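You operate a simulated robot arm through the tools that you are given. There is no shell and no other tool. Be economical: measure what you need, move in short steps, check, and stop when the job is done.

The job below is to be done with a simulated two-armed robot. You get a single attempt, and the scene is never put back.

TASK
Wipe the smudge off the lower shelf with the oven rag.
Fine: the oven is locked out and stays so; pull the shelf out first; rag back on mat two, shelf in, door left open. Where these are worked on the way, their far stop is far enough and under half their travel is too little: lower shelf. What is to be rubbed or washed off counts as gone when no trace of it is left.

Only the result counts: the job must be done as asked and must still hold three seconds after the hand-in. Knocking over, shifting, dropping, spilling or breaking anything else fails it.

THE ROBOT
Two 7-joint arms with fingered hands on one trunk that stands fixed in place. Base frame: the origin is at the foot of the trunk, x ahead of it, y to its left, z up. Lengths are in m, angles in degrees, forces in N, time in s.
The left shoulder is at [0.03, 0.136, 1.055], the right one opposite. Payload 5 kg a hand.
The TCP of each hand is the grasp point between the finger pads, 0.042 m short of the fingertips. In the tool frame z runs along the fingers and y along their closing line. Largest opening 0.208 m; the body of the gripper starts 0.119 m behind the TCP. The gripper is a hand of 4 fingers: y runs from the thumb to the fingers, the wrist lies at [0, 0, -0.332] in the tool frame.
Orientation is that of the tool frame in the base frame, as a unit quaternion [w, x, y, z]. With the fingers straight down and closing along the base's y, the tool's x points along the base's -x, its y along +y and its z along -z.

THE INTERFACE
- The arms move only by the tool send_rows. It takes "left_rows", "right_rows" or both (then of equal length, played together; a hand with none holds still); each is a list of rows, each a list of 2 entries, a list of its own where there are three numbers: the shift along the tool's x, y, z in mm, then the turn, a rotation vector about the tool's x, y, z in degrees. In form: [[[dx, dy, dz], [ax, ay, az]], ...]. A call has 1 to 20 rows; each row shifts and turns the commanded pose from where the row before left it, along the tool's axes as they then stand. Rows are played at 5 a second. More than 0.05 m and 8.6 degrees between two rows, and nothing of the call is played. A pose out of reach is approached as far as the arm can. The call stops where the force on the tool passes 40 N (or 10 N more than at its start, if that is more) or the arm is blocked; 0.2 s more then pass. In this call time passes only in rows, and 0.2 s behind the last. It gives the time, the measured TCP pose, the force on the tool (base axes), the opening and the grip force at its end, in the units of the frame above (readings bear some noise), with the torque about the TCP (base axes, N m) and any sound that the robot's microphone picked up.
- Cameras (640 x 400 px; columns grow to the right, rows downward): "scene" is now at [0.0393, -0.0494, 1.7951]; the picture's right is [-0.59, -0.81, 0.00], its down [-0.60, 0.44, -0.67] and it looks along [0.54, -0.39, -0.74] (base axes); focal length 234 px, centre (320, 200). "left" rides on the left gripper at [-0.101, 0, -0.145] in its tool frame; the picture's right is [0.00, -1.00, 0.00], its down [0.82, 0.00, -0.57] and it looks along [0.57, 0.00, 0.82] (tool axes); focal length 261 px, centre (320, 200). "right" rides on the right gripper at [0.101, 0, -0.145] in its tool frame; the picture's right is [0.00, 1.00, 0.00], its down [-0.82, 0.00, -0.57] and it looks along [-0.57, 0.00, 0.82] (tool axes); focal length 261 px, centre (320, 200). There is no depth. A picture from a camera that has moved, and an enlarged one, comes with that camera's place and axes in the base frame and with its lens. The place of the scene camera against the robot may be out by one fixed shift of up to 0.018 m in any direction.
- capture(camera): a new picture of that camera. The clock stands still meanwhile.
- lift_body(by): slides the trunk up (or, below 0, down) by that many m; the arms and the scene camera ride with it, the base frame stays. It gives what a move gives, with no picture.
- curl_fingers(finger1, finger2, finger3, thumb_bend, hand): sets how far each is bent, from 0 (flat) to 1 (curled in); at 0.3 the hand is open as for a grip, at 0.7 the pads meet at the TCP. One left out holds its place. A second passes; each finger stops where it meets its share of the squeeze, and holds until it gets a number again. It is the only way to open and close the hand. It gives what a move gives, with no picture; readings hold the bend of each and the force on the fingers (four entries, about 0 where the hand has none), thumb and palm.
- aim_head(pan, tilt): turns the head with the scene camera to pan (to the left, within 143 degrees either way) and tilt (down, from -29 to 69), counted from straight ahead of the robot. It gives what a move gives.
- zoom(camera, box): a new picture of the part [left, top, right, bottom] of that camera's present view, enlarged. The clock stands still meanwhile.
- hand_in(): hands the job in; it is judged then, once.

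Go step by step. Nothing tells you positions but the pictures and the camera data: compare them with the known pose of the tool, close in by small moves and look again before you grip or let go. The budget is 120 turns and 94 pictures, counting those below and the enlarged ones. Unless the task says otherwise, let go and move clear before handing in, and close with one line.

The tools are called by a JSON object that holds its "fn" and its "kwargs". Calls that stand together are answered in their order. send_rows: Moves the arms, as the interface text tells. Its arguments: {"type":"object","properties":{"left_rows":{"type":"array","items":{"type":"array"}},"right_rows":{"type":"array","items":{"type":"array"}}},"required":[]} The other tools are called the same way: lift_body (by) slides the trunk up or down; curl_fingers (finger1, finger2, finger3, thumb_bend, hand) moves the fingers one by one; aim_head (pan, tilt) turns the head that bears the scene camera; capture (camera) takes a picture; zoom (camera, box) takes an enlarged picture of a part of a camera's view; hand_in () hands the job in.

At the start:

```text
time: 0.0
left_tcp_pos: [0.6467, 0.0828, 1.0119]
left_tool_rot: [0.0, 0.0, 1.0, 0.0]
left_wrist_force: [0.0, 0.7, 0.6]
left_torque: [0.0, -0.06, 0.02]
left_finger_gap: 0.2079
left_finger_force: 0.1
left_shape: jaw
left_bend: [0.3, 0.3, 0.3, 0.3]
left_finger forces: [0.1, 0.0, 0.1, 0.0, 0.0, 0.1]
right_tcp_pos: [0.5189, -0.3943, 1.082]
right_tool_rot: [0.0, 0.0, 1.0, 0.0]
right_wrist_force: [-0.2, -0.1, -0.2]
right_torque: [0.02, -0.03, 0.01]
right_finger_gap: 0.2077
right_finger_force: 0.1
right_shape: jaw
right_bend: [0.3, 0.3, 0.3, 0.3]
right_finger forces: [0.2, 0.0, 0.0, 0.0, 0.1, 0.0]
trunk travel left (down, up): [-0.075, 0.415]
head pan, tilt: [-36.1, 48.1]
```

scene: 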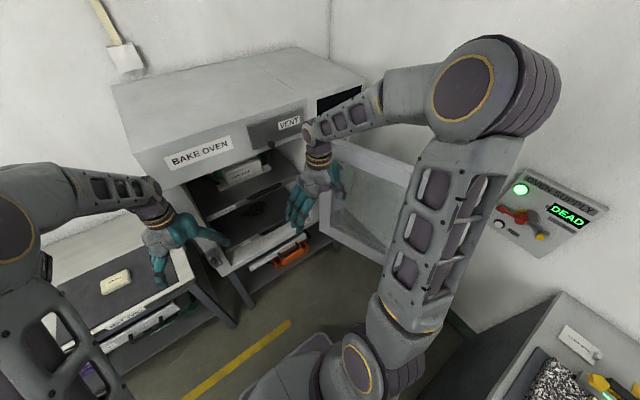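
right: 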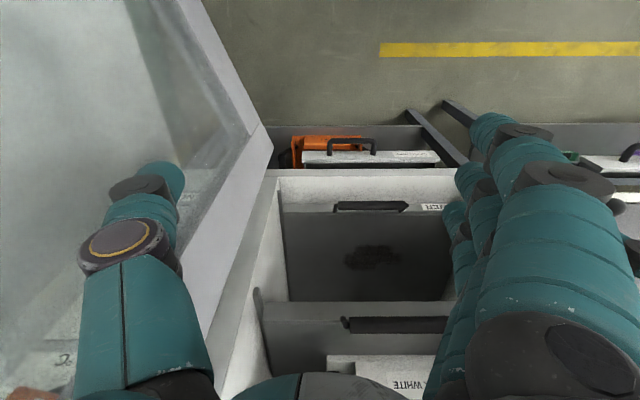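
left: 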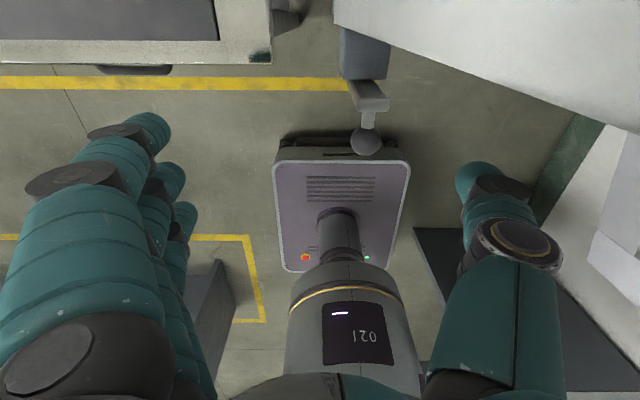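

The oven stands ahead and to the right with its door already open, and both shelves show inside. I'll look closer at the oven, the side benches and the mats.

{"fn": "zoom", "kwargs": {"camera": "scene", "box": [160, 110, 400, 260]}}

{"fn": "aim_head", "kwargs": {"pan": -100, "tilt": 45}}

{"fn": "capture", "kwargs": {"camera": "scene"}}

{"fn": "aim_head", "kwargs": {"pan": 20, "tilt": 45}}

{"fn": "capture", "kwargs": {"camera": "scene"}}

```text
2.67 times, centred on (280, 185) of scene
camera zoom: at [0.0393, -0.0494, 1.7951], right [-0.59, -0.81, 0.0], down [-0.6, 0.44, -0.67], along [0.54, -0.39, -0.74], focal length 625 px, centre (427, 240)
```

zoom: 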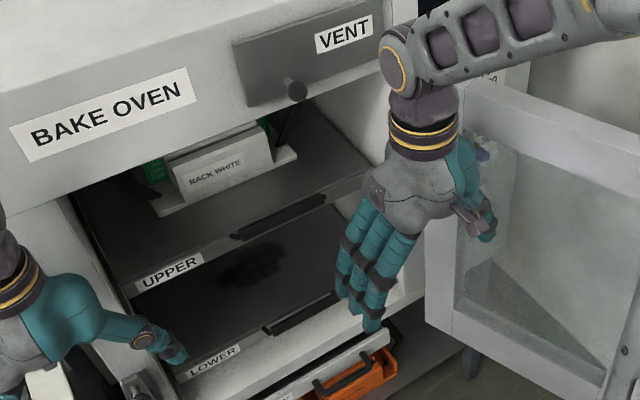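

```text
time: 1.3
left_tcp_pos: [0.6472, 0.0831, 1.0115]
left_tool_rot: [-0.001, 0.0, 1.0, 0.001]
left_wrist_force: [0.5, 0.7, 0.3]
left_torque: [0.04, -0.01, -0.01]
left_finger_gap: 0.2079
left_finger_force: 0.2
left_shape: jaw
left_bend: [0.3, 0.3, 0.3, 0.3]
left_finger forces: [0.0, 0.0, 0.0, 0.1, 0.0, 0.1]
right_tcp_pos: [0.5195, -0.3948, 1.0821]
right_tool_rot: [0.0, 0.0, 1.0, 0.0]
right_wrist_force: [0.3, -0.2, 0.2]
right_torque: [0.0, 0.02, 0.01]
right_finger_gap: 0.2081
right_finger_force: 0.1
right_shape: jaw
right_bend: [0.3, 0.3, 0.3, 0.3]
right_finger forces: [0.0, 0.1, 0.0, 0.0, 0.0, 0.0]
trunk travel left (down, up): [-0.075, 0.415]
head pan, tilt: [-100.0, 45.0]
```

```text
89 pictures are left
camera scene: at [-0.0384, -0.0831, 1.7994], right [-0.98, 0.17, 0.0], down [0.12, 0.7, -0.71], along [-0.12, -0.7, -0.71], focal length 234 px, centre (320, 200)
```

scene: 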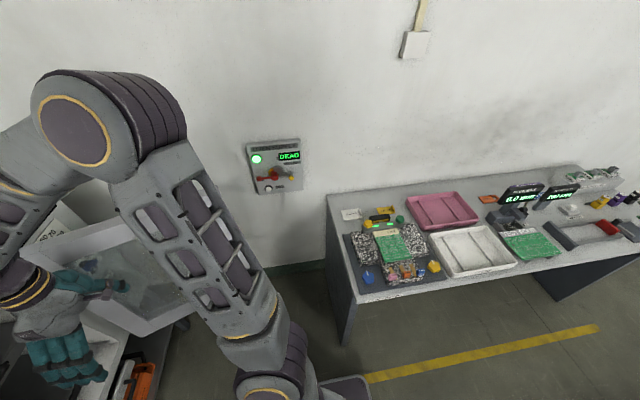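

```text
time: 3.3
left_tcp_pos: [0.647, 0.0838, 1.0116]
left_tool_rot: [0.0, 0.0, 1.0, 0.0]
left_wrist_force: [-0.1, 0.4, 0.2]
left_torque: [0.01, 0.0, 0.02]
left_finger_gap: 0.2076
left_finger_force: 0.1
left_shape: jaw
left_bend: [0.3, 0.3, 0.3, 0.3]
left_finger forces: [0.1, 0.0, 0.0, 0.0, 0.0, 0.1]
right_tcp_pos: [0.5189, -0.3948, 1.0809]
right_tool_rot: [0.0, -0.001, 1.0, 0.0]
right_wrist_force: [0.2, -0.5, 1.1]
right_torque: [-0.01, -0.02, -0.02]
right_finger_gap: 0.2077
right_finger_force: 0.1
right_shape: jaw
right_bend: [0.3, 0.3, 0.3, 0.3]
right_finger forces: [0.0, 0.0, 0.1, 0.0, 0.0, 0.0]
trunk travel left (down, up): [-0.075, 0.415]
head pan, tilt: [20.0, 45.0]
```

```text
88 pictures are left
camera scene: at [0.0521, 0.0247, 1.7993], right [0.34, -0.94, 0.0], down [-0.66, -0.24, -0.71], along [0.66, 0.24, -0.71], focal length 234 px, centre (320, 200)
```

scene: 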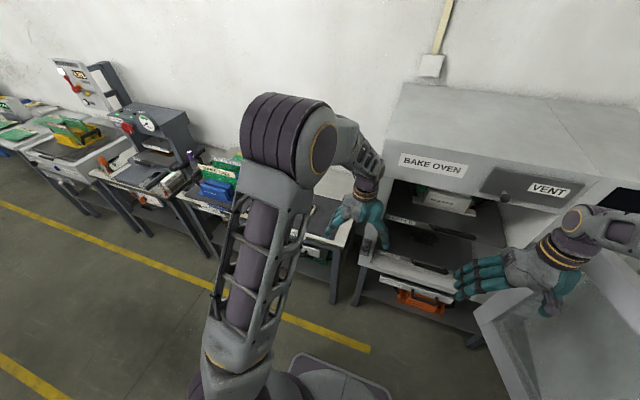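

The oven is ahead-right, with a bench immediately left of it. I need to find the rag and mat two, so I'll zoom from a few head angles.

{"fn": "zoom", "kwargs": {"camera": "scene", "box": [160, 130, 480, 330]}}

{"fn": "aim_head", "kwargs": {"pan": -20, "tilt": 60}}

{"fn": "capture", "kwargs": {"camera": "scene"}}

{"fn": "zoom", "kwargs": {"camera": "scene", "box": [80, 60, 400, 260]}}

```text
2.00 times, centred on (320, 230) of scene
camera zoom: at [0.0521, 0.0247, 1.7993], right [0.34, -0.94, 0.0], down [-0.66, -0.24, -0.71], along [0.66, 0.24, -0.71], focal length 469 px, centre (320, 140)
```

zoom: 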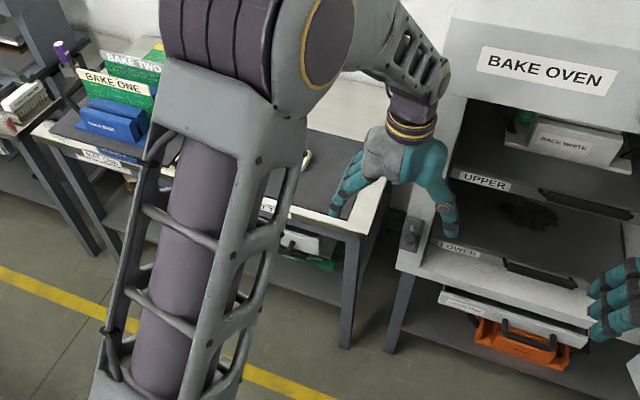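

```text
time: 4.4
left_tcp_pos: [0.6464, 0.0829, 1.0122]
left_tool_rot: [-0.001, 0.0, 1.0, 0.0]
left_wrist_force: [-0.2, 0.8, -0.6]
left_torque: [0.0, -0.03, 0.0]
left_finger_gap: 0.2079
left_finger_force: 0.0
left_shape: jaw
left_bend: [0.3, 0.3, 0.3, 0.3]
left_finger forces: [0.0, 0.0, 0.0, 0.0, 0.1, 0.1]
right_tcp_pos: [0.5192, -0.3949, 1.0819]
right_tool_rot: [0.0, 0.0, 1.0, 0.0]
right_wrist_force: [0.8, -0.1, 0.4]
right_torque: [0.0, -0.02, -0.02]
right_finger_gap: 0.2077
right_finger_force: 0.0
right_shape: jaw
right_bend: [0.3, 0.3, 0.3, 0.3]
right_finger forces: [0.0, 0.0, 0.0, 0.0, 0.0, 0.0]
trunk travel left (down, up): [-0.075, 0.415]
head pan, tilt: [-20.0, 60.0]
```

```text
86 pictures are left
camera scene: at [0.0384, -0.0258, 1.7799], right [-0.34, -0.94, 0.0], down [-0.81, 0.3, -0.5], along [0.47, -0.17, -0.87], focal length 234 px, centre (320, 200)
```

scene: 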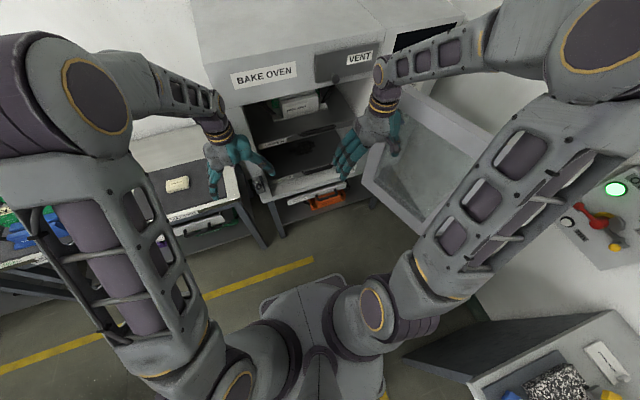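

```text
2.00 times, centred on (240, 160) of scene
camera zoom: at [0.0384, -0.0258, 1.7799], right [-0.34, -0.94, 0.0], down [-0.81, 0.3, -0.5], along [0.47, -0.17, -0.87], focal length 469 px, centre (480, 280)
```

zoom: 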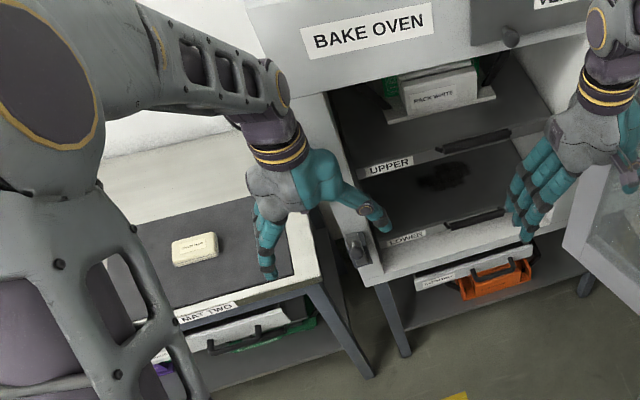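

The bench left of the oven carries the MAT TWO label and a small tan block with its own label, probably the rag. I'll read that label and check the oven's lower edge.

{"fn": "zoom", "kwargs": {"camera": "scene", "box": [155, 165, 219, 205]}}

{"fn": "zoom", "kwargs": {"camera": "scene", "box": [230, 80, 390, 220]}}

```text
10.00 times, centred on (187, 185) of scene
camera zoom: at [0.0384, -0.0258, 1.7799], right [-0.34, -0.94, 0.0], down [-0.81, 0.3, -0.5], along [0.47, -0.17, -0.87], focal length 2343 px, centre (1650, 350)
```

zoom: 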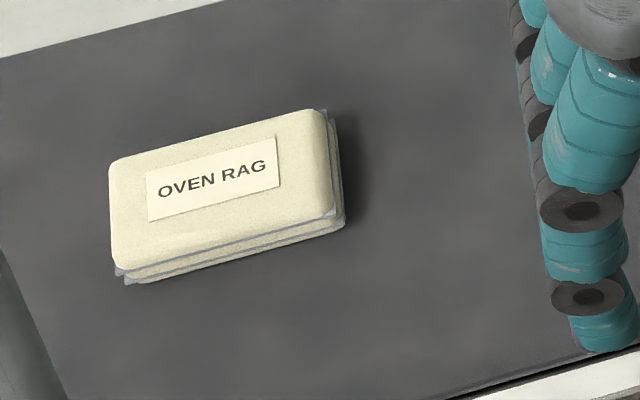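

```text
2.86 times, centred on (310, 150) of scene
camera zoom: at [0.0384, -0.0258, 1.7799], right [-0.34, -0.94, 0.0], down [-0.81, 0.3, -0.5], along [0.47, -0.17, -0.87], focal length 670 px, centre (349, 343)
```

zoom: 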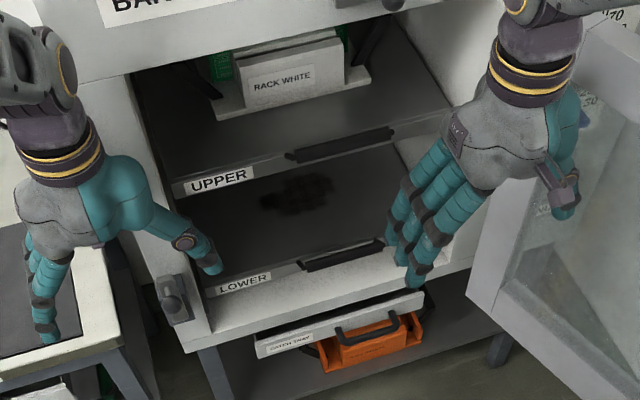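

The tan block is labelled OVEN RAG and sits on mat two, and the lower shelf's black bar handle comes out near (0.77, -0.28, 0.76). I'll look closer at that handle from both cameras.

{"fn": "zoom", "kwargs": {"camera": "right", "box": [240, 140, 480, 290]}}

{"fn": "zoom", "kwargs": {"camera": "scene", "box": [270, 160, 350, 215]}}

```text
2.67 times, centred on (360, 215) of right
camera zoom: at [0.4178, -0.3949, 1.2261], right [0.0, 1.0, 0.0], down [0.82, 0.0, 0.57], along [0.57, 0.0, -0.82], focal length 695 px, centre (213, 160)
```

zoom: 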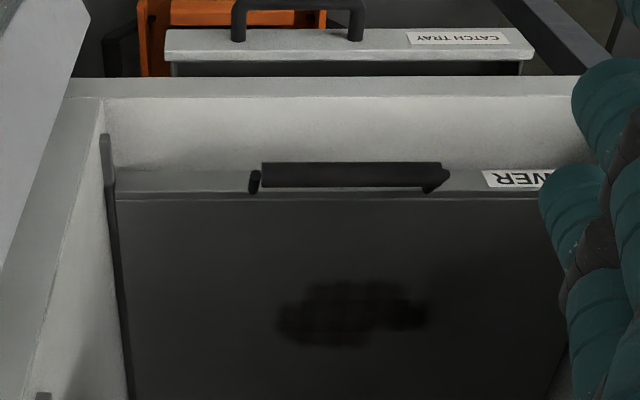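

```text
7.27 times, centred on (310, 188) of scene
camera zoom: at [0.0384, -0.0258, 1.7799], right [-0.34, -0.94, 0.0], down [-0.81, 0.3, -0.5], along [0.47, -0.17, -0.87], focal length 1704 px, centre (393, 291)
```

zoom: 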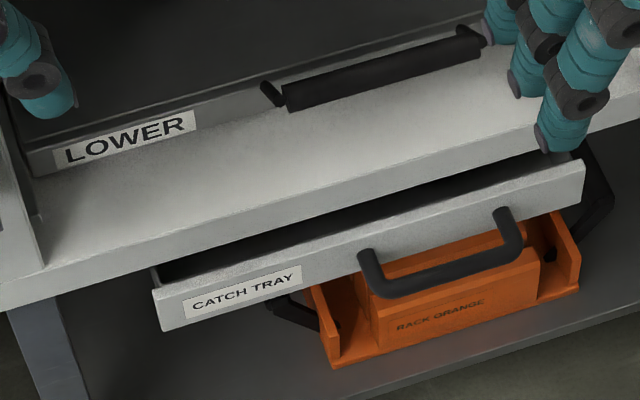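

The lower handle is a bar on two posts, recessed behind the oven's front ledge. I'll turn the right hand to approach it at about 45° with the fingers closing in the x–z plane, then look.

{"fn": "send_rows", "kwargs": {"right_rows": [[[40, 20, 0], [0, 0, 0]], [[40, 20, 0], [0, 0, 0]], [[0, 0, 0], [0, 0, 8.2]], [[0, 0, 0], [0, 0, 8.2]], [[0, 0, 0], [0, 0, 8.2]], [[0, 0, 0], [0, 0, 8.2]], [[0, 0, 0], [0, 0, 8.2]], [[0, 0, 0], [0, 0, 8.2]], [[0, 0, 0], [0, 0, 8.2]], [[0, 0, 0], [0, 0, 8.2]], [[0, 0, 0], [0, 0, 8.2]], [[0, 0, 0], [0, 0, 8.1]], [[0, 0, 0], [0, 0, 8.1]], [[0, 0, 0], [-7.5, 0, 0]], [[0, 0, 0], [-7.5, 0, 0]], [[0, 0, 0], [-7.5, 0, 0]], [[0, 0, 0], [-7.5, 0, 0]], [[0, 0, 0], [-7.5, 0, 0]], [[0, 0, 0], [-7.5, 0, 0]]]}}

{"fn": "capture", "kwargs": {"camera": "right"}}

{"fn": "capture", "kwargs": {"camera": "scene"}}

```text
time: 8.4
left_tcp_pos: [0.6464, 0.0814, 1.0111]
left_tool_rot: [0.0, 0.0, 1.0, 0.0]
left_wrist_force: [1.1, -1.1, -0.4]
left_torque: [0.1, 0.07, -0.03]
left_finger_gap: 0.2077
left_finger_force: 0.0
left_shape: jaw
left_bend: [0.3, 0.3, 0.3, 0.3]
left_finger forces: [0.1, 0.0, 0.0, 0.0, 0.0, 0.0]
right_tcp_pos: [0.5059, -0.4087, 1.1204]
right_tool_rot: [0.269, 0.654, 0.653, 0.271]
right_wrist_force: [0.3, 0.0, 0.1]
right_torque: [0.09, -0.04, 0.06]
right_finger_gap: 0.2078
right_finger_force: 0.1
right_shape: jaw
right_bend: [0.3, 0.3, 0.3, 0.3]
right_finger forces: [0.0, 0.0, 0.0, 0.0, 0.0, 0.0]
right hand out of reach, approached as far as the arm can: row 17, 18, 19
trunk travel left (down, up): [-0.075, 0.415]
head pan, tilt: [-20.0, 60.0]
```

```text
80 pictures are left
camera right: at [0.4042, -0.3084, 1.2237], right [0.71, -0.01, 0.71], down [-0.4, -0.82, 0.4], along [0.58, -0.57, -0.59], focal length 261 px, centre (320, 200)
```

right: 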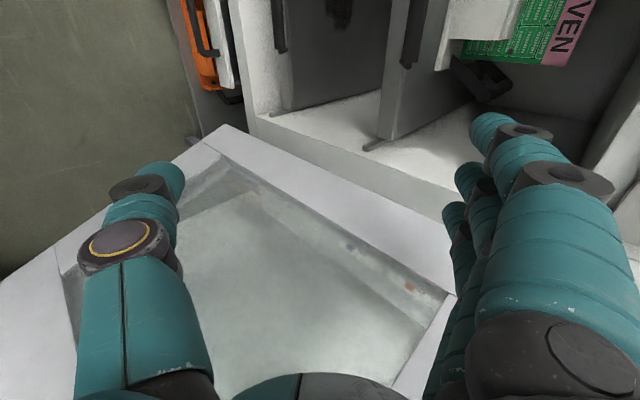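

```text
79 pictures are left
camera scene: at [0.0385, -0.0273, 1.7798], right [-0.34, -0.94, 0.0], down [-0.81, 0.3, -0.5], along [0.47, -0.17, -0.87], focal length 234 px, centre (320, 200)
```

scene: 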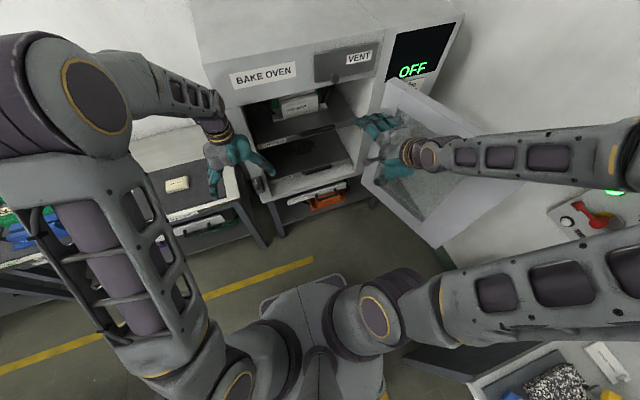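

The last tilt was slightly short of reach because the wrist was too near the shoulder. I'll move the hand left, down and forward toward a pre-grasp in front of the lower handle.

{"fn": "send_rows", "kwargs": {"right_rows": [[[32, -19, 10], [0, 0, 0]], [[32, -19, 10], [0, 0, 0]], [[32, -19, 20], [0, 0, 0]], [[32, -19, 20], [0, 0, 0]], [[0, 0, 30], [0, 0, 0]], [[0, 0, 30], [0, 0, 0]], [[0, 0, 30], [0, 0, 0]]]}}

{"fn": "capture", "kwargs": {"camera": "right"}}

{"fn": "capture", "kwargs": {"camera": "scene"}}

```text
time: 10.0
left_tcp_pos: [0.6474, 0.0833, 1.0105]
left_tool_rot: [-0.001, 0.0, 1.0, 0.0]
left_wrist_force: [0.5, -0.9, -0.2]
left_torque: [0.03, 0.07, -0.03]
left_finger_gap: 0.2078
left_finger_force: 0.1
left_shape: jaw
left_bend: [0.3, 0.3, 0.3, 0.3]
left_finger forces: [0.0, 0.1, 0.0, 0.0, 0.1, 0.1]
right_tcp_pos: [0.6409, -0.3311, 0.9911]
right_tool_rot: [0.27, 0.653, 0.654, 0.27]
right_wrist_force: [0.8, -0.8, -0.3]
right_torque: [0.09, 0.07, 0.03]
right_finger_gap: 0.2077
right_finger_force: 0.1
right_shape: jaw
right_bend: [0.3, 0.3, 0.3, 0.3]
right_finger forces: [0.0, 0.0, 0.0, 0.1, 0.1, 0.0]
right hand out of reach, approached as far as the arm can: row 1, 2, 3, 4
trunk travel left (down, up): [-0.075, 0.415]
head pan, tilt: [-20.0, 60.0]
```

```text
78 pictures are left
camera right: at [0.5389, -0.2304, 1.0945], right [0.71, -0.01, 0.71], down [-0.41, -0.82, 0.4], along [0.58, -0.57, -0.58], focal length 261 px, centre (320, 200)
```

right: 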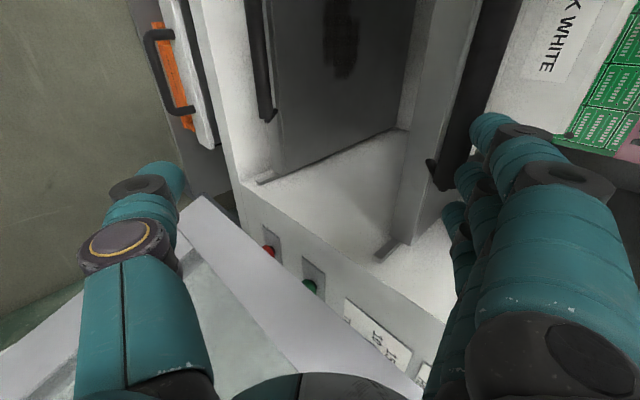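

```text
77 pictures are left
camera scene: at [0.04, -0.0263, 1.7797], right [-0.34, -0.94, 0.0], down [-0.81, 0.3, -0.5], along [0.47, -0.17, -0.87], focal length 234 px, centre (320, 200)
```

scene: 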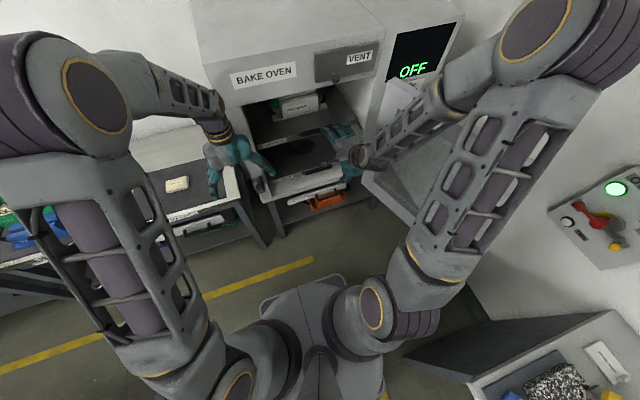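

Triangulating puts the lower bar's centre near (0.764, -0.277, 0.753), the oven front at about x 0.745 and its floor at about z 0.655. I'll grip nearly horizontally, so I'm closing the right fingers part way, backing both hands off, and raising the trunk to leave room for the pull.

{"fn": "curl_fingers", "kwargs": {"hand": "right", "finger1": 0.52, "finger2": 0.52, "finger3": 0.52, "thumb_bend": 0.52}}

{"fn": "send_rows", "kwargs": {"left_rows": [[[40, 0, 0], [0, 0, 0]], [[40, 0, 0], [0, 0, 0]], [[40, 0, 0], [0, 0, 0]]], "right_rows": [[[0, 0, -20], [0, 0, 0]], [[0, 0, -20], [0, 0, 0]], [[0, 0, -20], [0, 0, 0]]]}}

{"fn": "lift_body", "kwargs": {"by": 0.2}}

{"fn": "capture", "kwargs": {"camera": "scene"}}

```text
time: 11.0
left_tcp_pos: [0.6465, 0.0823, 1.013]
left_tool_rot: [0.001, 0.001, 1.0, -0.001]
left_wrist_force: [0.3, 0.4, 0.1]
left_torque: [0.0, -0.04, 0.0]
left_finger_gap: 0.2079
left_finger_force: 0.0
left_shape: jaw
left_bend: [0.3, 0.3, 0.3, 0.3]
left_finger forces: [0.0, 0.1, 0.1, 0.0, 0.0, 0.1]
right_tcp_pos: [0.6389, -0.3301, 0.9939]
right_tool_rot: [0.271, 0.653, 0.653, 0.27]
right_wrist_force: [-0.4, 0.2, -0.2]
right_torque: [0.01, -0.01, -0.01]
right_finger_gap: 0.1113
right_finger_force: 0.0
right_shape: fingers
right_bend: [0.52, 0.52, 0.52, 0.52]
right_finger forces: [0.1, 0.1, 0.0, 0.0, 0.0, 0.0]
trunk travel left (down, up): [-0.075, 0.415]
head pan, tilt: [-20.0, 60.0]
```

```text
time: 11.8
left_tcp_pos: [0.5208, 0.0827, 1.0105]
left_tool_rot: [0.001, 0.0, 1.0, 0.0]
left_wrist_force: [-1.1, -0.5, 0.8]
left_torque: [-0.01, -0.22, 0.01]
left_finger_gap: 0.2077
left_finger_force: 0.0
left_shape: jaw
left_bend: [0.3, 0.3, 0.3, 0.3]
left_finger forces: [0.0, 0.0, 0.0, 0.1, 0.1, 0.0]
right_tcp_pos: [0.5956, -0.3294, 1.0364]
right_tool_rot: [0.271, 0.653, 0.653, 0.271]
right_wrist_force: [-1.4, 0.0, 0.7]
right_torque: [-0.02, -0.1, 0.0]
right_finger_gap: 0.1111
right_finger_force: 0.1
right_shape: fingers
right_bend: [0.52, 0.52, 0.52, 0.52]
right_finger forces: [0.0, 0.1, 0.0, 0.1, 0.1, 0.0]
trunk travel left (down, up): [-0.075, 0.415]
head pan, tilt: [-20.0, 60.0]
```

```text
time: 14.0
left_tcp_pos: [0.5246, 0.0823, 1.2096]
left_tool_rot: [-0.001, 0.001, 1.0, 0.001]
left_wrist_force: [-0.1, 0.2, -0.2]
left_torque: [-0.03, 0.01, 0.03]
left_finger_gap: 0.2075
left_finger_force: 0.0
left_shape: jaw
left_bend: [0.3, 0.3, 0.3, 0.3]
left_finger forces: [0.0, 0.1, 0.0, 0.0, 0.1, 0.0]
right_tcp_pos: [0.5985, -0.3308, 1.2344]
right_tool_rot: [0.271, 0.653, 0.653, 0.27]
right_wrist_force: [-0.2, -0.8, -0.2]
right_torque: [-0.02, 0.01, 0.0]
right_finger_gap: 0.1113
right_finger_force: 0.1
right_shape: fingers
right_bend: [0.52, 0.52, 0.52, 0.52]
right_finger forces: [0.1, 0.1, 0.1, 0.0, 0.1, 0.0]
trunk travel left (down, up): [-0.275, 0.215]
head pan, tilt: [-20.0, 60.0]
```

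```text
76 pictures are left
camera scene: at [0.0384, -0.0259, 1.9797], right [-0.34, -0.94, 0.0], down [-0.81, 0.3, -0.5], along [0.47, -0.17, -0.87], focal length 234 px, centre (320, 200)
```

scene: 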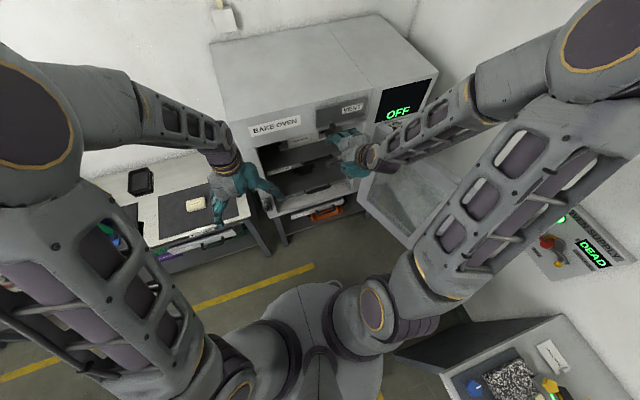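

The right hand is clear in front of the oven. I'll lower it to the bar's height, shift to y -0.277 and flatten the pitch to about 65°.

{"fn": "send_rows", "kwargs": {"right_rows": [[[6, -30, 33], [0, 0, 0]], [[6, -30, 33], [0, 0, 0]], [[6, -30, 33], [0, 0, 0]], [[6, -30, 33], [0, 0, 0]], [[6, -30, 33], [0, 0, 0]], [[6, -30, 33], [0, 0, 0]], [[6, -30, 33], [0, 0, 0]], [[6, -30, 33], [0, 0, 0]], [[6, -30, 33], [0, 0, 0]], [[0, 0, 0], [-6.7, 0, 0]], [[0, 0, 0], [-6.7, 0, 0]], [[0, 0, 0], [-6.6, 0, 0]]]}}

{"fn": "capture", "kwargs": {"camera": "right"}}

{"fn": "capture", "kwargs": {"camera": "scene"}}

```text
time: 16.6
left_tcp_pos: [0.5247, 0.0827, 1.2087]
left_tool_rot: [0.001, 0.0, 1.0, 0.0]
left_wrist_force: [0.4, -0.8, -0.3]
left_torque: [0.06, -0.05, 0.01]
left_finger_gap: 0.2078
left_finger_force: 0.0
left_shape: jaw
left_bend: [0.3, 0.3, 0.3, 0.3]
left_finger forces: [0.1, 0.1, 0.1, 0.1, 0.0, 0.0]
right_tcp_pos: [0.6182, -0.2761, 0.8356]
right_tool_rot: [0.381, 0.596, 0.596, 0.381]
right_wrist_force: [0.0, -0.3, 0.0]
right_torque: [0.02, 0.08, 0.05]
right_finger_gap: 0.1105
right_finger_force: 0.1
right_shape: fingers
right_bend: [0.52, 0.52, 0.52, 0.52]
right_finger forces: [0.0, 0.0, 0.0, 0.0, 0.0, 0.0]
trunk travel left (down, up): [-0.275, 0.215]
head pan, tilt: [-20.0, 60.0]
```

```text
75 pictures are left
camera right: at [0.4878, -0.1758, 0.8966], right [0.42, 0.0, 0.91], down [-0.52, -0.82, 0.24], along [0.74, -0.57, -0.35], focal length 261 px, centre (320, 200)
```

right: 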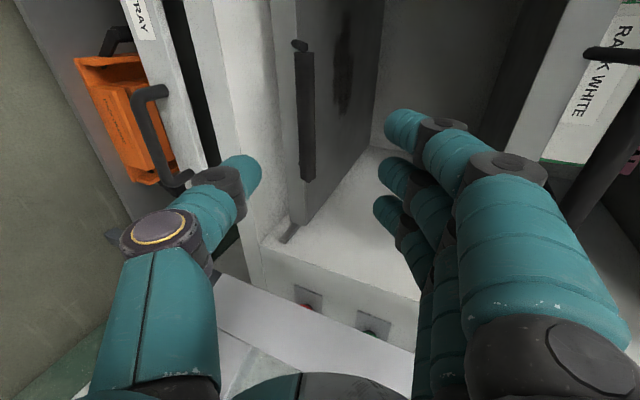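

```text
74 pictures are left
camera scene: at [0.0381, -0.0265, 1.9799], right [-0.34, -0.94, 0.0], down [-0.81, 0.3, -0.5], along [0.47, -0.17, -0.87], focal length 234 px, centre (320, 200)
```

scene: 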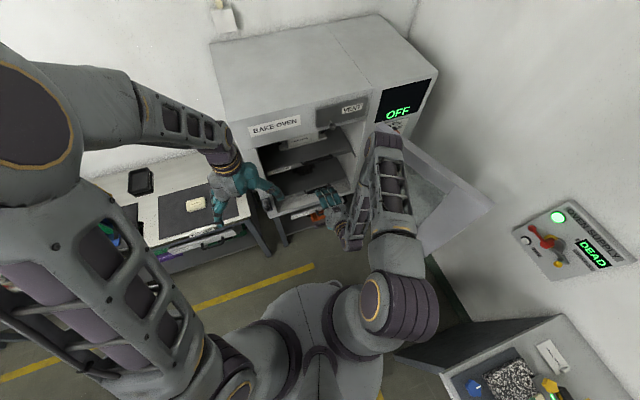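

The bar is in view, so I'll zoom to measure it and the gap behind it.

{"fn": "zoom", "kwargs": {"camera": "right", "box": [220, 20, 412, 260]}}

```text
1.67 times, centred on (316, 140) of right
camera zoom: at [0.4878, -0.1758, 0.8966], right [0.42, 0.0, 0.91], down [-0.52, -0.82, 0.24], along [0.74, -0.57, -0.35], focal length 434 px, centre (327, 300)
```

zoom: 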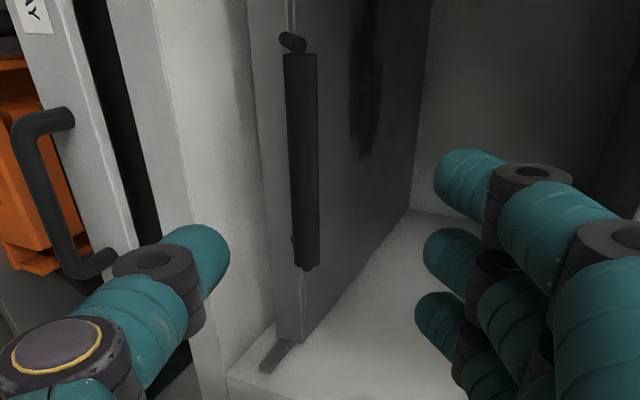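

The bar's centre checks out at about (0.757, -0.278, 0.753). I'll align and advance most of the way.

{"fn": "send_rows", "kwargs": {"right_rows": [[[-1, -15, 0], [0, 0, 0]], [[0, 0, 35], [0, 0, 0]], [[0, 0, 35], [0, 0, 0]], [[0, 0, 35], [0, 0, 0]]]}}

{"fn": "capture", "kwargs": {"camera": "right"}}

```text
time: 17.6
left_tcp_pos: [0.5252, 0.0823, 1.2085]
left_tool_rot: [0.0, 0.0, 1.0, 0.0]
left_wrist_force: [0.0, 0.4, -0.1]
left_torque: [0.01, 0.04, 0.02]
left_finger_gap: 0.2076
left_finger_force: 0.0
left_shape: jaw
left_bend: [0.3, 0.3, 0.3, 0.3]
left_finger forces: [0.0, 0.0, 0.1, 0.1, 0.0, 0.1]
right_tcp_pos: [0.7063, -0.2774, 0.7773]
right_tool_rot: [0.379, 0.597, 0.597, 0.38]
right_wrist_force: [0.6, -0.2, -0.4]
right_torque: [-0.02, -0.03, 0.01]
right_finger_gap: 0.1108
right_finger_force: 0.0
right_shape: fingers
right_bend: [0.52, 0.52, 0.52, 0.52]
right_finger forces: [0.0, 0.1, 0.0, 0.1, 0.0, 0.1]
trunk travel left (down, up): [-0.275, 0.215]
head pan, tilt: [-20.0, 60.0]
```

```text
72 pictures are left
camera right: at [0.5763, -0.1767, 0.838], right [0.42, 0.0, 0.91], down [-0.52, -0.82, 0.24], along [0.74, -0.57, -0.35], focal length 261 px, centre (320, 200)
```

right: 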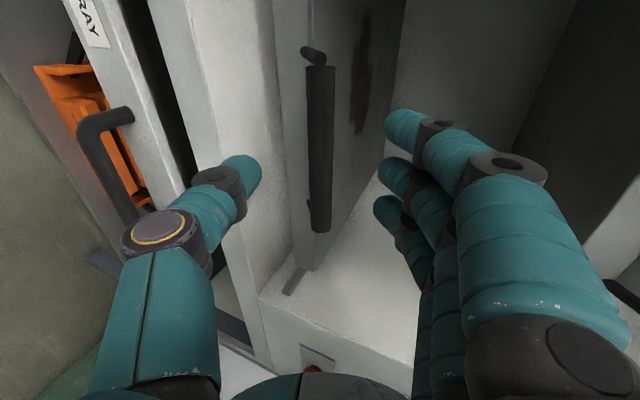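

The bar lies centred between thumb and fingers. I'll advance the last 36 mm and close.

{"fn": "send_rows", "kwargs": {"right_rows": [[[0, 0, 18], [0, 0, 0]], [[0, 0, 18], [0, 0, 0]]]}}

{"fn": "curl_fingers", "kwargs": {"hand": "right", "finger1": 0.72, "finger2": 0.72, "finger3": 0.72, "thumb_bend": 0.72}}

{"fn": "capture", "kwargs": {"camera": "right"}}

```text
time: 18.2
left_tcp_pos: [0.5246, 0.0823, 1.2094]
left_tool_rot: [0.0, 0.0, 1.0, 0.0]
left_wrist_force: [0.6, 0.6, -0.5]
left_torque: [-0.02, -0.02, -0.02]
left_finger_gap: 0.2078
left_finger_force: 0.1
left_shape: jaw
left_bend: [0.3, 0.3, 0.3, 0.3]
left_finger forces: [0.1, 0.0, 0.0, 0.0, 0.0, 0.0]
right_tcp_pos: [0.7394, -0.2783, 0.7616]
right_tool_rot: [0.38, 0.596, 0.597, 0.38]
right_wrist_force: [-0.1, 0.5, -0.2]
right_torque: [0.0, -0.05, -0.01]
right_finger_gap: 0.111
right_finger_force: 0.1
right_shape: fingers
right_bend: [0.52, 0.52, 0.52, 0.52]
right_finger forces: [0.0, 0.0, 0.0, 0.0, 0.0, 0.0]
trunk travel left (down, up): [-0.275, 0.215]
head pan, tilt: [-20.0, 60.0]
```

```text
time: 19.2
left_tcp_pos: [0.5255, 0.0827, 1.2095]
left_tool_rot: [0.0, 0.0, 1.0, 0.0]
left_wrist_force: [-0.3, 0.2, 0.7]
left_torque: [0.01, -0.05, 0.0]
left_finger_gap: 0.208
left_finger_force: 0.0
left_shape: jaw
left_bend: [0.3, 0.3, 0.3, 0.3]
left_finger forces: [0.0, 0.1, 0.0, 0.0, 0.0, 0.1]
right_tcp_pos: [0.7401, -0.2781, 0.764]
right_tool_rot: [0.38, 0.597, 0.596, 0.381]
right_wrist_force: [3.6, -0.8, 6.6]
right_torque: [-0.02, -0.45, 0.0]
right_finger_gap: 0.0467
right_finger_force: 21.3
right_shape: fingers
right_bend: [0.66, 0.66, 0.66, 0.68]
right_finger forces: [8.7, 8.6, 8.6, 0.0, 16.8, 0.0]
trunk travel left (down, up): [-0.275, 0.215]
head pan, tilt: [-20.0, 60.0]
```

```text
71 pictures are left
camera right: at [0.6086, -0.178, 0.8239], right [0.42, 0.0, 0.91], down [-0.52, -0.82, 0.24], along [0.74, -0.57, -0.35], focal length 261 px, centre (320, 200)
```

right: 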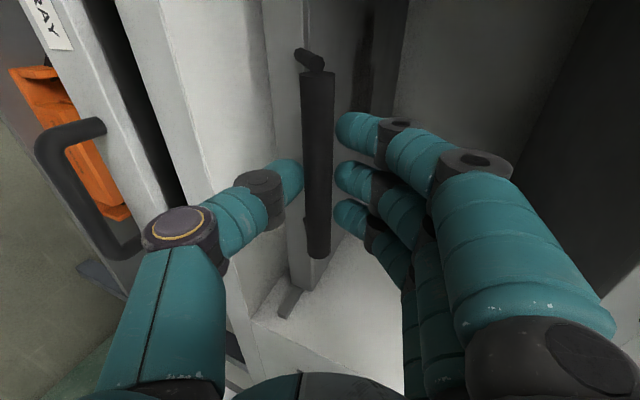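

The bar is gripped at about 21 N. Now I'll pull straight out along -x.

{"fn": "send_rows", "kwargs": {"right_rows": [[[0, -6.3, -13.6], [0, 0, 0]], [[0, -6.3, -13.6], [0, 0, 0]], [[0, -6.3, -13.6], [0, 0, 0]], [[0, -6.3, -13.6], [0, 0, 0]]]}}

{"fn": "capture", "kwargs": {"camera": "right"}}

```text
time: 20.2
left_tcp_pos: [0.5228, 0.0822, 1.2096]
left_tool_rot: [0.0, 0.0, 1.0, -0.001]
left_wrist_force: [-0.5, -0.3, 0.9]
left_torque: [0.0, 0.01, 0.02]
left_finger_gap: 0.2078
left_finger_force: 0.1
left_shape: jaw
left_bend: [0.3, 0.3, 0.3, 0.3]
left_finger forces: [0.0, 0.1, 0.0, 0.1, 0.0, 0.0]
right_tcp_pos: [0.6798, -0.2774, 0.762]
right_tool_rot: [0.38, 0.597, 0.596, 0.38]
right_wrist_force: [-0.9, -6.6, 16.3]
right_torque: [-0.08, -0.78, -0.16]
right_finger_gap: 0.0465
right_finger_force: 22.7
right_shape: fingers
right_bend: [0.66, 0.66, 0.66, 0.68]
right_finger forces: [10.3, 10.1, 10.1, 0.0, 15.2, 0.0]
trunk travel left (down, up): [-0.275, 0.215]
head pan, tilt: [-20.0, 60.0]
```

```text
70 pictures are left
camera right: at [0.5488, -0.1776, 0.8229], right [0.42, 0.0, 0.91], down [-0.52, -0.82, 0.24], along [0.74, -0.57, -0.35], focal length 261 px, centre (320, 200)
```

right: 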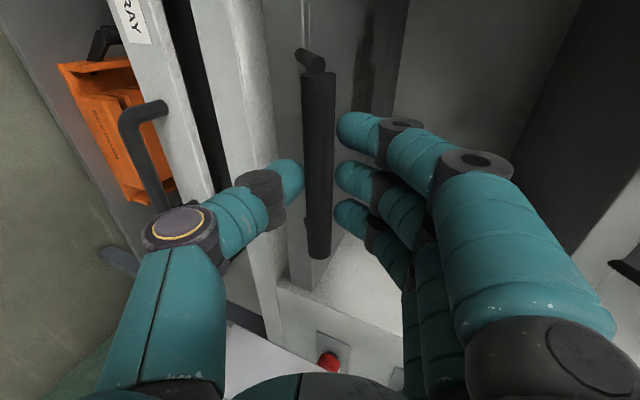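

The shelf is coming out, with some upward load at the grip. I'll ease the hand up slightly and keep pulling.

{"fn": "send_rows", "kwargs": {"right_rows": [[[-1, -4.3, -14.5], [0, 0, 0]], [[-1, -5.3, -14], [0, 0, 0]], [[0, -6.3, -13.6], [0, 0, 0]], [[0, -6.3, -13.6], [0, 0, 0]]]}}

```text
time: 21.2
left_tcp_pos: [0.5246, 0.0829, 1.2092]
left_tool_rot: [0.001, -0.001, 1.0, 0.0]
left_wrist_force: [0.2, 0.5, -0.9]
left_torque: [0.01, -0.01, -0.02]
left_finger_gap: 0.2079
left_finger_force: 0.1
left_shape: jaw
left_bend: [0.3, 0.3, 0.3, 0.3]
left_finger forces: [0.0, 0.0, 0.1, 0.0, 0.0, 0.0]
right_tcp_pos: [0.6192, -0.2781, 0.7634]
right_tool_rot: [0.38, 0.596, 0.596, 0.38]
right_wrist_force: [-1.5, -5.0, -2.1]
right_torque: [-0.05, -0.09, -0.11]
right_finger_gap: 0.0468
right_finger_force: 20.0
right_shape: fingers
right_bend: [0.66, 0.66, 0.66, 0.68]
right_finger forces: [6.6, 6.7, 6.7, 0.1, 19.4, 0.0]
trunk travel left (down, up): [-0.275, 0.215]
head pan, tilt: [-20.0, 60.0]
```

{"fn": "send_rows", "kwargs": {"right_rows": [[[0, -6.3, -13.6], [0, 0, 0]], [[0, -6.3, -13.6], [0, 0, 0]], [[0, -6.3, -13.6], [0, 0, 0]], [[0, -6.3, -13.6], [0, 0, 0]]]}}

{"fn": "capture", "kwargs": {"camera": "scene"}}

```text
time: 22.2
left_tcp_pos: [0.5243, 0.0817, 1.2075]
left_tool_rot: [0.0, 0.0, 1.0, 0.0]
left_wrist_force: [-0.7, -0.2, 0.0]
left_torque: [0.05, -0.05, 0.03]
left_finger_gap: 0.2077
left_finger_force: 0.1
left_shape: jaw
left_bend: [0.3, 0.3, 0.3, 0.3]
left_finger forces: [0.0, 0.0, 0.0, 0.1, 0.0, 0.1]
right_tcp_pos: [0.5594, -0.2785, 0.7643]
right_tool_rot: [0.379, 0.597, 0.596, 0.38]
right_wrist_force: [-1.4, 1.2, -7.6]
right_torque: [0.01, 0.08, 0.05]
right_finger_gap: 0.0469
right_finger_force: 18.3
right_shape: fingers
right_bend: [0.67, 0.67, 0.67, 0.68]
right_finger forces: [5.5, 5.5, 5.6, 0.0, 20.5, 0.0]
trunk travel left (down, up): [-0.275, 0.215]
head pan, tilt: [-20.0, 60.0]
```

```text
69 pictures are left
camera scene: at [0.0382, -0.0261, 1.9798], right [-0.34, -0.94, 0.0], down [-0.81, 0.3, -0.5], along [0.47, -0.17, -0.87], focal length 234 px, centre (320, 200)
```

scene: 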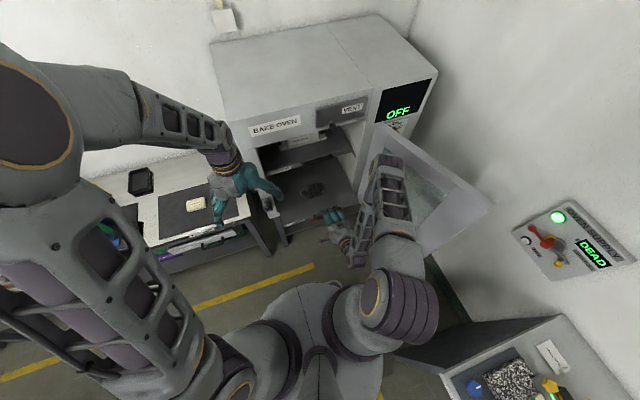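

The shelf is out 0.18 m and the smudge is well exposed. I'll keep pulling until the stop.

{"fn": "send_rows", "kwargs": {"right_rows": [[[0, -6, -9], [0, 0, 0]], [[0, -4.2, -9.1], [0, 0, 0]], [[0, -4.2, -9.1], [0, 0, 0]], [[0, -4.2, -9.1], [0, 0, 0]]]}}

```text
time: 23.2
left_tcp_pos: [0.5243, 0.0826, 1.2083]
left_tool_rot: [0.0, 0.0, 1.0, -0.001]
left_wrist_force: [0.1, -0.4, 0.6]
left_torque: [-0.01, -0.01, 0.03]
left_finger_gap: 0.2078
left_finger_force: 0.1
left_shape: jaw
left_bend: [0.3, 0.3, 0.3, 0.3]
left_finger forces: [0.0, 0.1, 0.0, 0.0, 0.1, 0.0]
right_tcp_pos: [0.5192, -0.28, 0.763]
right_tool_rot: [0.38, 0.597, 0.596, 0.38]
right_wrist_force: [-1.3, 6.5, 6.4]
right_torque: [0.1, -0.35, 0.18]
right_finger_gap: 0.0468
right_finger_force: 20.2
right_shape: fingers
right_bend: [0.66, 0.66, 0.66, 0.68]
right_finger forces: [7.9, 8.0, 7.9, 0.0, 16.7, 0.0]
trunk travel left (down, up): [-0.275, 0.215]
head pan, tilt: [-20.0, 60.0]
```

{"fn": "send_rows", "kwargs": {"right_rows": [[[1, -4.2, -9.1], [0, 0, 0]], [[1, -4.2, -9.1], [0, 0, 0]], [[0, -4.2, -9.1], [0, 0, 0]]]}}

{"fn": "capture", "kwargs": {"camera": "scene"}}

```text
time: 24.0
left_tcp_pos: [0.5242, 0.0803, 1.2094]
left_tool_rot: [0.0, 0.0, 1.0, -0.001]
left_wrist_force: [-0.1, 0.1, 0.2]
left_torque: [0.02, 0.0, -0.02]
left_finger_gap: 0.2078
left_finger_force: 0.2
left_shape: jaw
left_bend: [0.3, 0.3, 0.3, 0.3]
left_finger forces: [0.1, 0.1, 0.1, 0.0, 0.0, 0.0]
right_tcp_pos: [0.49, -0.2781, 0.7633]
right_tool_rot: [0.381, 0.597, 0.596, 0.379]
right_wrist_force: [0.8, -9.5, 3.2]
right_torque: [-0.06, -0.33, -0.23]
right_finger_gap: 0.0469
right_finger_force: 20.0
right_shape: fingers
right_bend: [0.66, 0.66, 0.66, 0.68]
right_finger forces: [7.6, 7.4, 7.2, 0.0, 17.5, 0.0]
trunk travel left (down, up): [-0.275, 0.215]
head pan, tilt: [-20.0, 60.0]
```

```text
68 pictures are left
camera scene: at [0.0375, -0.0268, 1.9799], right [-0.34, -0.94, 0.0], down [-0.81, 0.3, -0.5], along [0.47, -0.17, -0.87], focal length 234 px, centre (320, 200)
```

scene: 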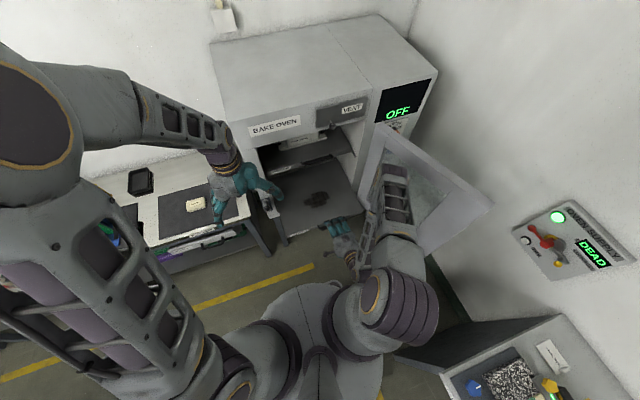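

{"fn": "send_rows", "kwargs": {"right_rows": [[[-1, -3.4, -7.2], [0, 0, 0]], [[-1, -3.4, -7.2], [0, 0, 0]], [[0, -3.4, -7.2], [0, 0, 0]]]}}

{"fn": "zoom", "kwargs": {"camera": "scene", "box": [230, 110, 400, 270]}}

```text
time: 24.8
left_tcp_pos: [0.5241, 0.0825, 1.2091]
left_tool_rot: [0.0, 0.0, 1.0, 0.0]
left_wrist_force: [-1.2, -0.1, 1.2]
left_torque: [0.04, -0.03, -0.01]
left_finger_gap: 0.2077
left_finger_force: 0.1
left_shape: jaw
left_bend: [0.3, 0.3, 0.3, 0.3]
left_finger forces: [0.1, 0.0, 0.0, 0.1, 0.0, 0.0]
right_tcp_pos: [0.4668, -0.2784, 0.763]
right_tool_rot: [0.38, 0.596, 0.596, 0.379]
right_wrist_force: [1.4, -7.1, 7.8]
right_torque: [-0.06, -0.46, -0.17]
right_finger_gap: 0.0465
right_finger_force: 21.2
right_shape: fingers
right_bend: [0.66, 0.66, 0.66, 0.68]
right_finger forces: [8.4, 8.3, 8.5, 0.1, 16.8, 0.1]
trunk travel left (down, up): [-0.275, 0.215]
head pan, tilt: [-20.0, 60.0]
```

```text
2.50 times, centred on (315, 190) of scene
camera zoom: at [0.0373, -0.026, 1.9799], right [-0.34, -0.94, 0.0], down [-0.81, 0.3, -0.5], along [0.47, -0.17, -0.87], focal length 586 px, centre (332, 225)
```

zoom: 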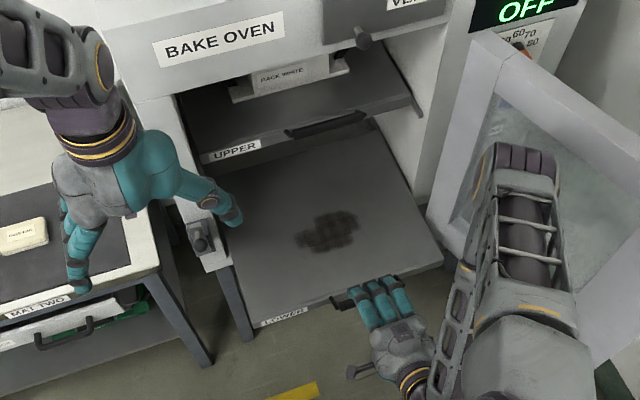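

The smudge is fully in the open at 0.27 m of pull. I'll try a little further for the stop.

{"fn": "send_rows", "kwargs": {"right_rows": [[[-1, -3.4, -7.2], [0, 0, 0]], [[-1, -3.4, -7.2], [0, 0, 0]], [[0, -3.4, -7.2], [0, 0, 0]], [[0, -3.4, -7.2], [0, 0, 0]]]}}

```text
time: 25.8
left_tcp_pos: [0.5247, 0.0831, 1.2094]
left_tool_rot: [0.001, 0.0, 1.0, 0.0]
left_wrist_force: [-0.6, 0.0, -0.4]
left_torque: [0.02, 0.0, -0.02]
left_finger_gap: 0.2078
left_finger_force: 0.0
left_shape: jaw
left_bend: [0.3, 0.3, 0.3, 0.3]
left_finger forces: [0.1, 0.0, 0.0, 0.0, 0.1, 0.1]
right_tcp_pos: [0.4331, -0.2792, 0.7636]
right_tool_rot: [0.378, 0.597, 0.597, 0.38]
right_wrist_force: [-1.8, 16.6, 1.6]
right_torque: [0.2, -0.26, 0.41]
right_finger_gap: 0.0465
right_finger_force: 21.1
right_shape: fingers
right_bend: [0.66, 0.66, 0.66, 0.68]
right_finger forces: [6.8, 7.2, 7.6, 0.0, 19.6, 0.0]
trunk travel left (down, up): [-0.275, 0.215]
head pan, tilt: [-20.0, 60.0]
```

The shelf is now 0.31 m out, so I'll keep holding it with the right hand, relaxing its side load. The left hand goes over mat two, tilted 20° forward to reach the rag near (0.91, 0.43).

{"fn": "send_rows", "kwargs": {"right_rows": [[[3, 0, 0], [0, 0, 0]], [[0, 0, 0], [0, 0, 0]]]}}

{"fn": "send_rows", "kwargs": {"left_rows": [[[0, 43, 0], [0, 0, 0]], [[0, 43, 0], [0, 0, 0]], [[0, 43, 0], [0, 0, 0]], [[0, 43, 0], [0, 0, 0]], [[0, 43, 0], [0, 0, 0]], [[0, 43, 0], [0, 0, 0]], [[0, 43, 0], [0, 0, 0]], [[0, 43, 0], [0, 0, 0]], [[-40, 0, 0], [0, 0, 0]], [[-40, 0, 0], [0, 0, 0]], [[-40, 0, 0], [0, 0, 0]], [[-40, 0, 0], [0, 0, 0]], [[-40, 0, 0], [0, 0, 0]], [[0, 0, 0], [0, -6.7, 0]], [[0, 0, 0], [0, -6.7, 0]], [[0, 0, 0], [0, -6.6, 0]]]}}

{"fn": "capture", "kwargs": {"camera": "left"}}

{"fn": "capture", "kwargs": {"camera": "scene"}}

```text
time: 26.4
left_tcp_pos: [0.5247, 0.083, 1.2092]
left_tool_rot: [0.0, 0.0, 1.0, 0.001]
left_wrist_force: [-0.7, 0.3, 0.4]
left_torque: [-0.01, 0.01, 0.01]
left_finger_gap: 0.2077
left_finger_force: 0.0
left_shape: jaw
left_bend: [0.3, 0.3, 0.3, 0.3]
left_finger forces: [0.1, 0.0, 0.1, 0.0, 0.0, 0.0]
right_tcp_pos: [0.4335, -0.2784, 0.764]
right_tool_rot: [0.38, 0.597, 0.596, 0.381]
right_wrist_force: [-1.1, 9.5, 1.0]
right_torque: [0.13, -0.25, 0.29]
right_finger_gap: 0.0468
right_finger_force: 20.8
right_shape: fingers
right_bend: [0.66, 0.66, 0.66, 0.68]
right_finger forces: [7.4, 7.2, 7.1, 0.1, 19.5, 0.1]
trunk travel left (down, up): [-0.275, 0.215]
head pan, tilt: [-20.0, 60.0]
```

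```text
time: 29.8
left_tcp_pos: [0.7244, 0.4264, 1.2101]
left_tool_rot: [0.175, 0.0, 0.984, 0.001]
left_wrist_force: [-0.5, 0.4, 0.0]
left_torque: [0.04, -0.08, 0.01]
left_finger_gap: 0.208
left_finger_force: 0.0
left_shape: jaw
left_bend: [0.3, 0.3, 0.3, 0.3]
left_finger forces: [0.0, 0.1, 0.0, 0.0, 0.0, 0.0]
right_tcp_pos: [0.4332, -0.2788, 0.7646]
right_tool_rot: [0.379, 0.596, 0.597, 0.38]
right_wrist_force: [-0.7, 3.2, 0.6]
right_torque: [0.05, -0.25, 0.08]
right_finger_gap: 0.0465
right_finger_force: 19.8
right_shape: fingers
right_bend: [0.66, 0.66, 0.66, 0.68]
right_finger forces: [6.9, 6.9, 6.8, 0.0, 19.3, 0.0]
trunk travel left (down, up): [-0.275, 0.215]
head pan, tilt: [-20.0, 60.0]
```

```text
66 pictures are left
camera left: at [0.7673, 0.4283, 1.3811], right [0.0, -1.0, 0.0], down [-0.97, 0.0, 0.25], along [-0.25, 0.0, -0.97], focal length 261 px, centre (320, 200)
```

left: 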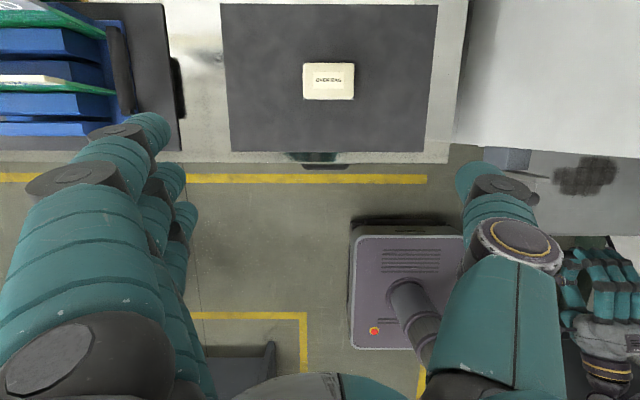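

```text
65 pictures are left
camera scene: at [0.0363, -0.025, 1.9799], right [-0.34, -0.94, 0.0], down [-0.81, 0.3, -0.5], along [0.47, -0.17, -0.87], focal length 234 px, centre (320, 200)
```

scene: 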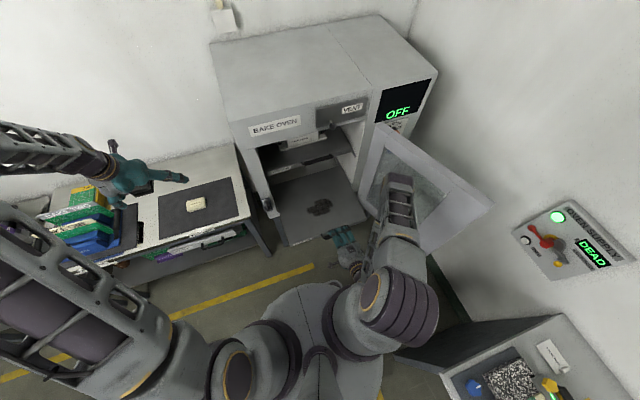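

The left camera puts the rag near (0.87, 0.411) with its top around z 0.80, and its 0.107 m long side lies along y. I'll descend above it and re-measure.

{"fn": "send_rows", "kwargs": {"left_rows": [[[-4, -2, 42], [0, 0, 0]], [[-4, -2, 42], [0, 0, 0]], [[-4, -2, 42], [0, 0, 0]], [[-4, -2, 42], [0, 0, 0]], [[-4, -2, 42], [0, 0, 0]], [[-4, -2, 42], [0, 0, 0]], [[-4, -2, 42], [0, 0, 0]]]}}

{"fn": "capture", "kwargs": {"camera": "left"}}

```text
time: 31.4
left_tcp_pos: [0.8521, 0.4124, 0.9405]
left_tool_rot: [0.174, -0.001, 0.985, 0.0]
left_wrist_force: [1.1, 1.2, 1.1]
left_torque: [-0.14, 0.21, -0.06]
left_finger_gap: 0.2077
left_finger_force: 0.1
left_shape: jaw
left_bend: [0.3, 0.3, 0.3, 0.3]
left_finger forces: [0.1, 0.0, 0.0, 0.0, 0.0, 0.0]
right_tcp_pos: [0.4363, -0.2796, 0.7638]
right_tool_rot: [0.381, 0.596, 0.596, 0.379]
right_wrist_force: [3.5, 0.7, 2.0]
right_torque: [0.07, -0.26, -0.01]
right_finger_gap: 0.0467
right_finger_force: 20.6
right_shape: fingers
right_bend: [0.66, 0.66, 0.66, 0.68]
right_finger forces: [7.7, 7.4, 7.0, 0.0, 18.5, 0.0]
trunk travel left (down, up): [-0.275, 0.215]
head pan, tilt: [-20.0, 60.0]
```

```text
64 pictures are left
camera left: at [0.8963, 0.4134, 1.1112], right [0.01, -1.0, 0.0], down [-0.97, -0.01, 0.26], along [-0.26, 0.0, -0.97], focal length 261 px, centre (320, 200)
```

left: 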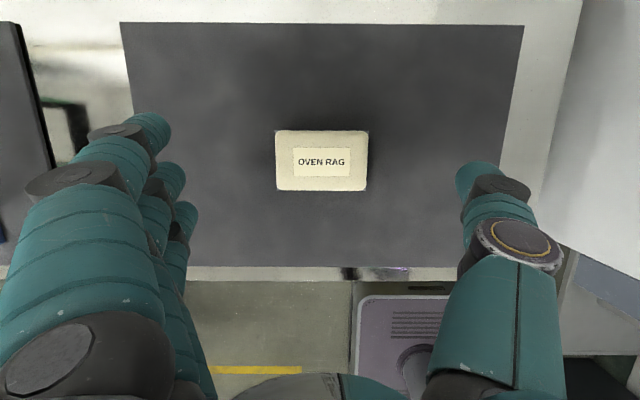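

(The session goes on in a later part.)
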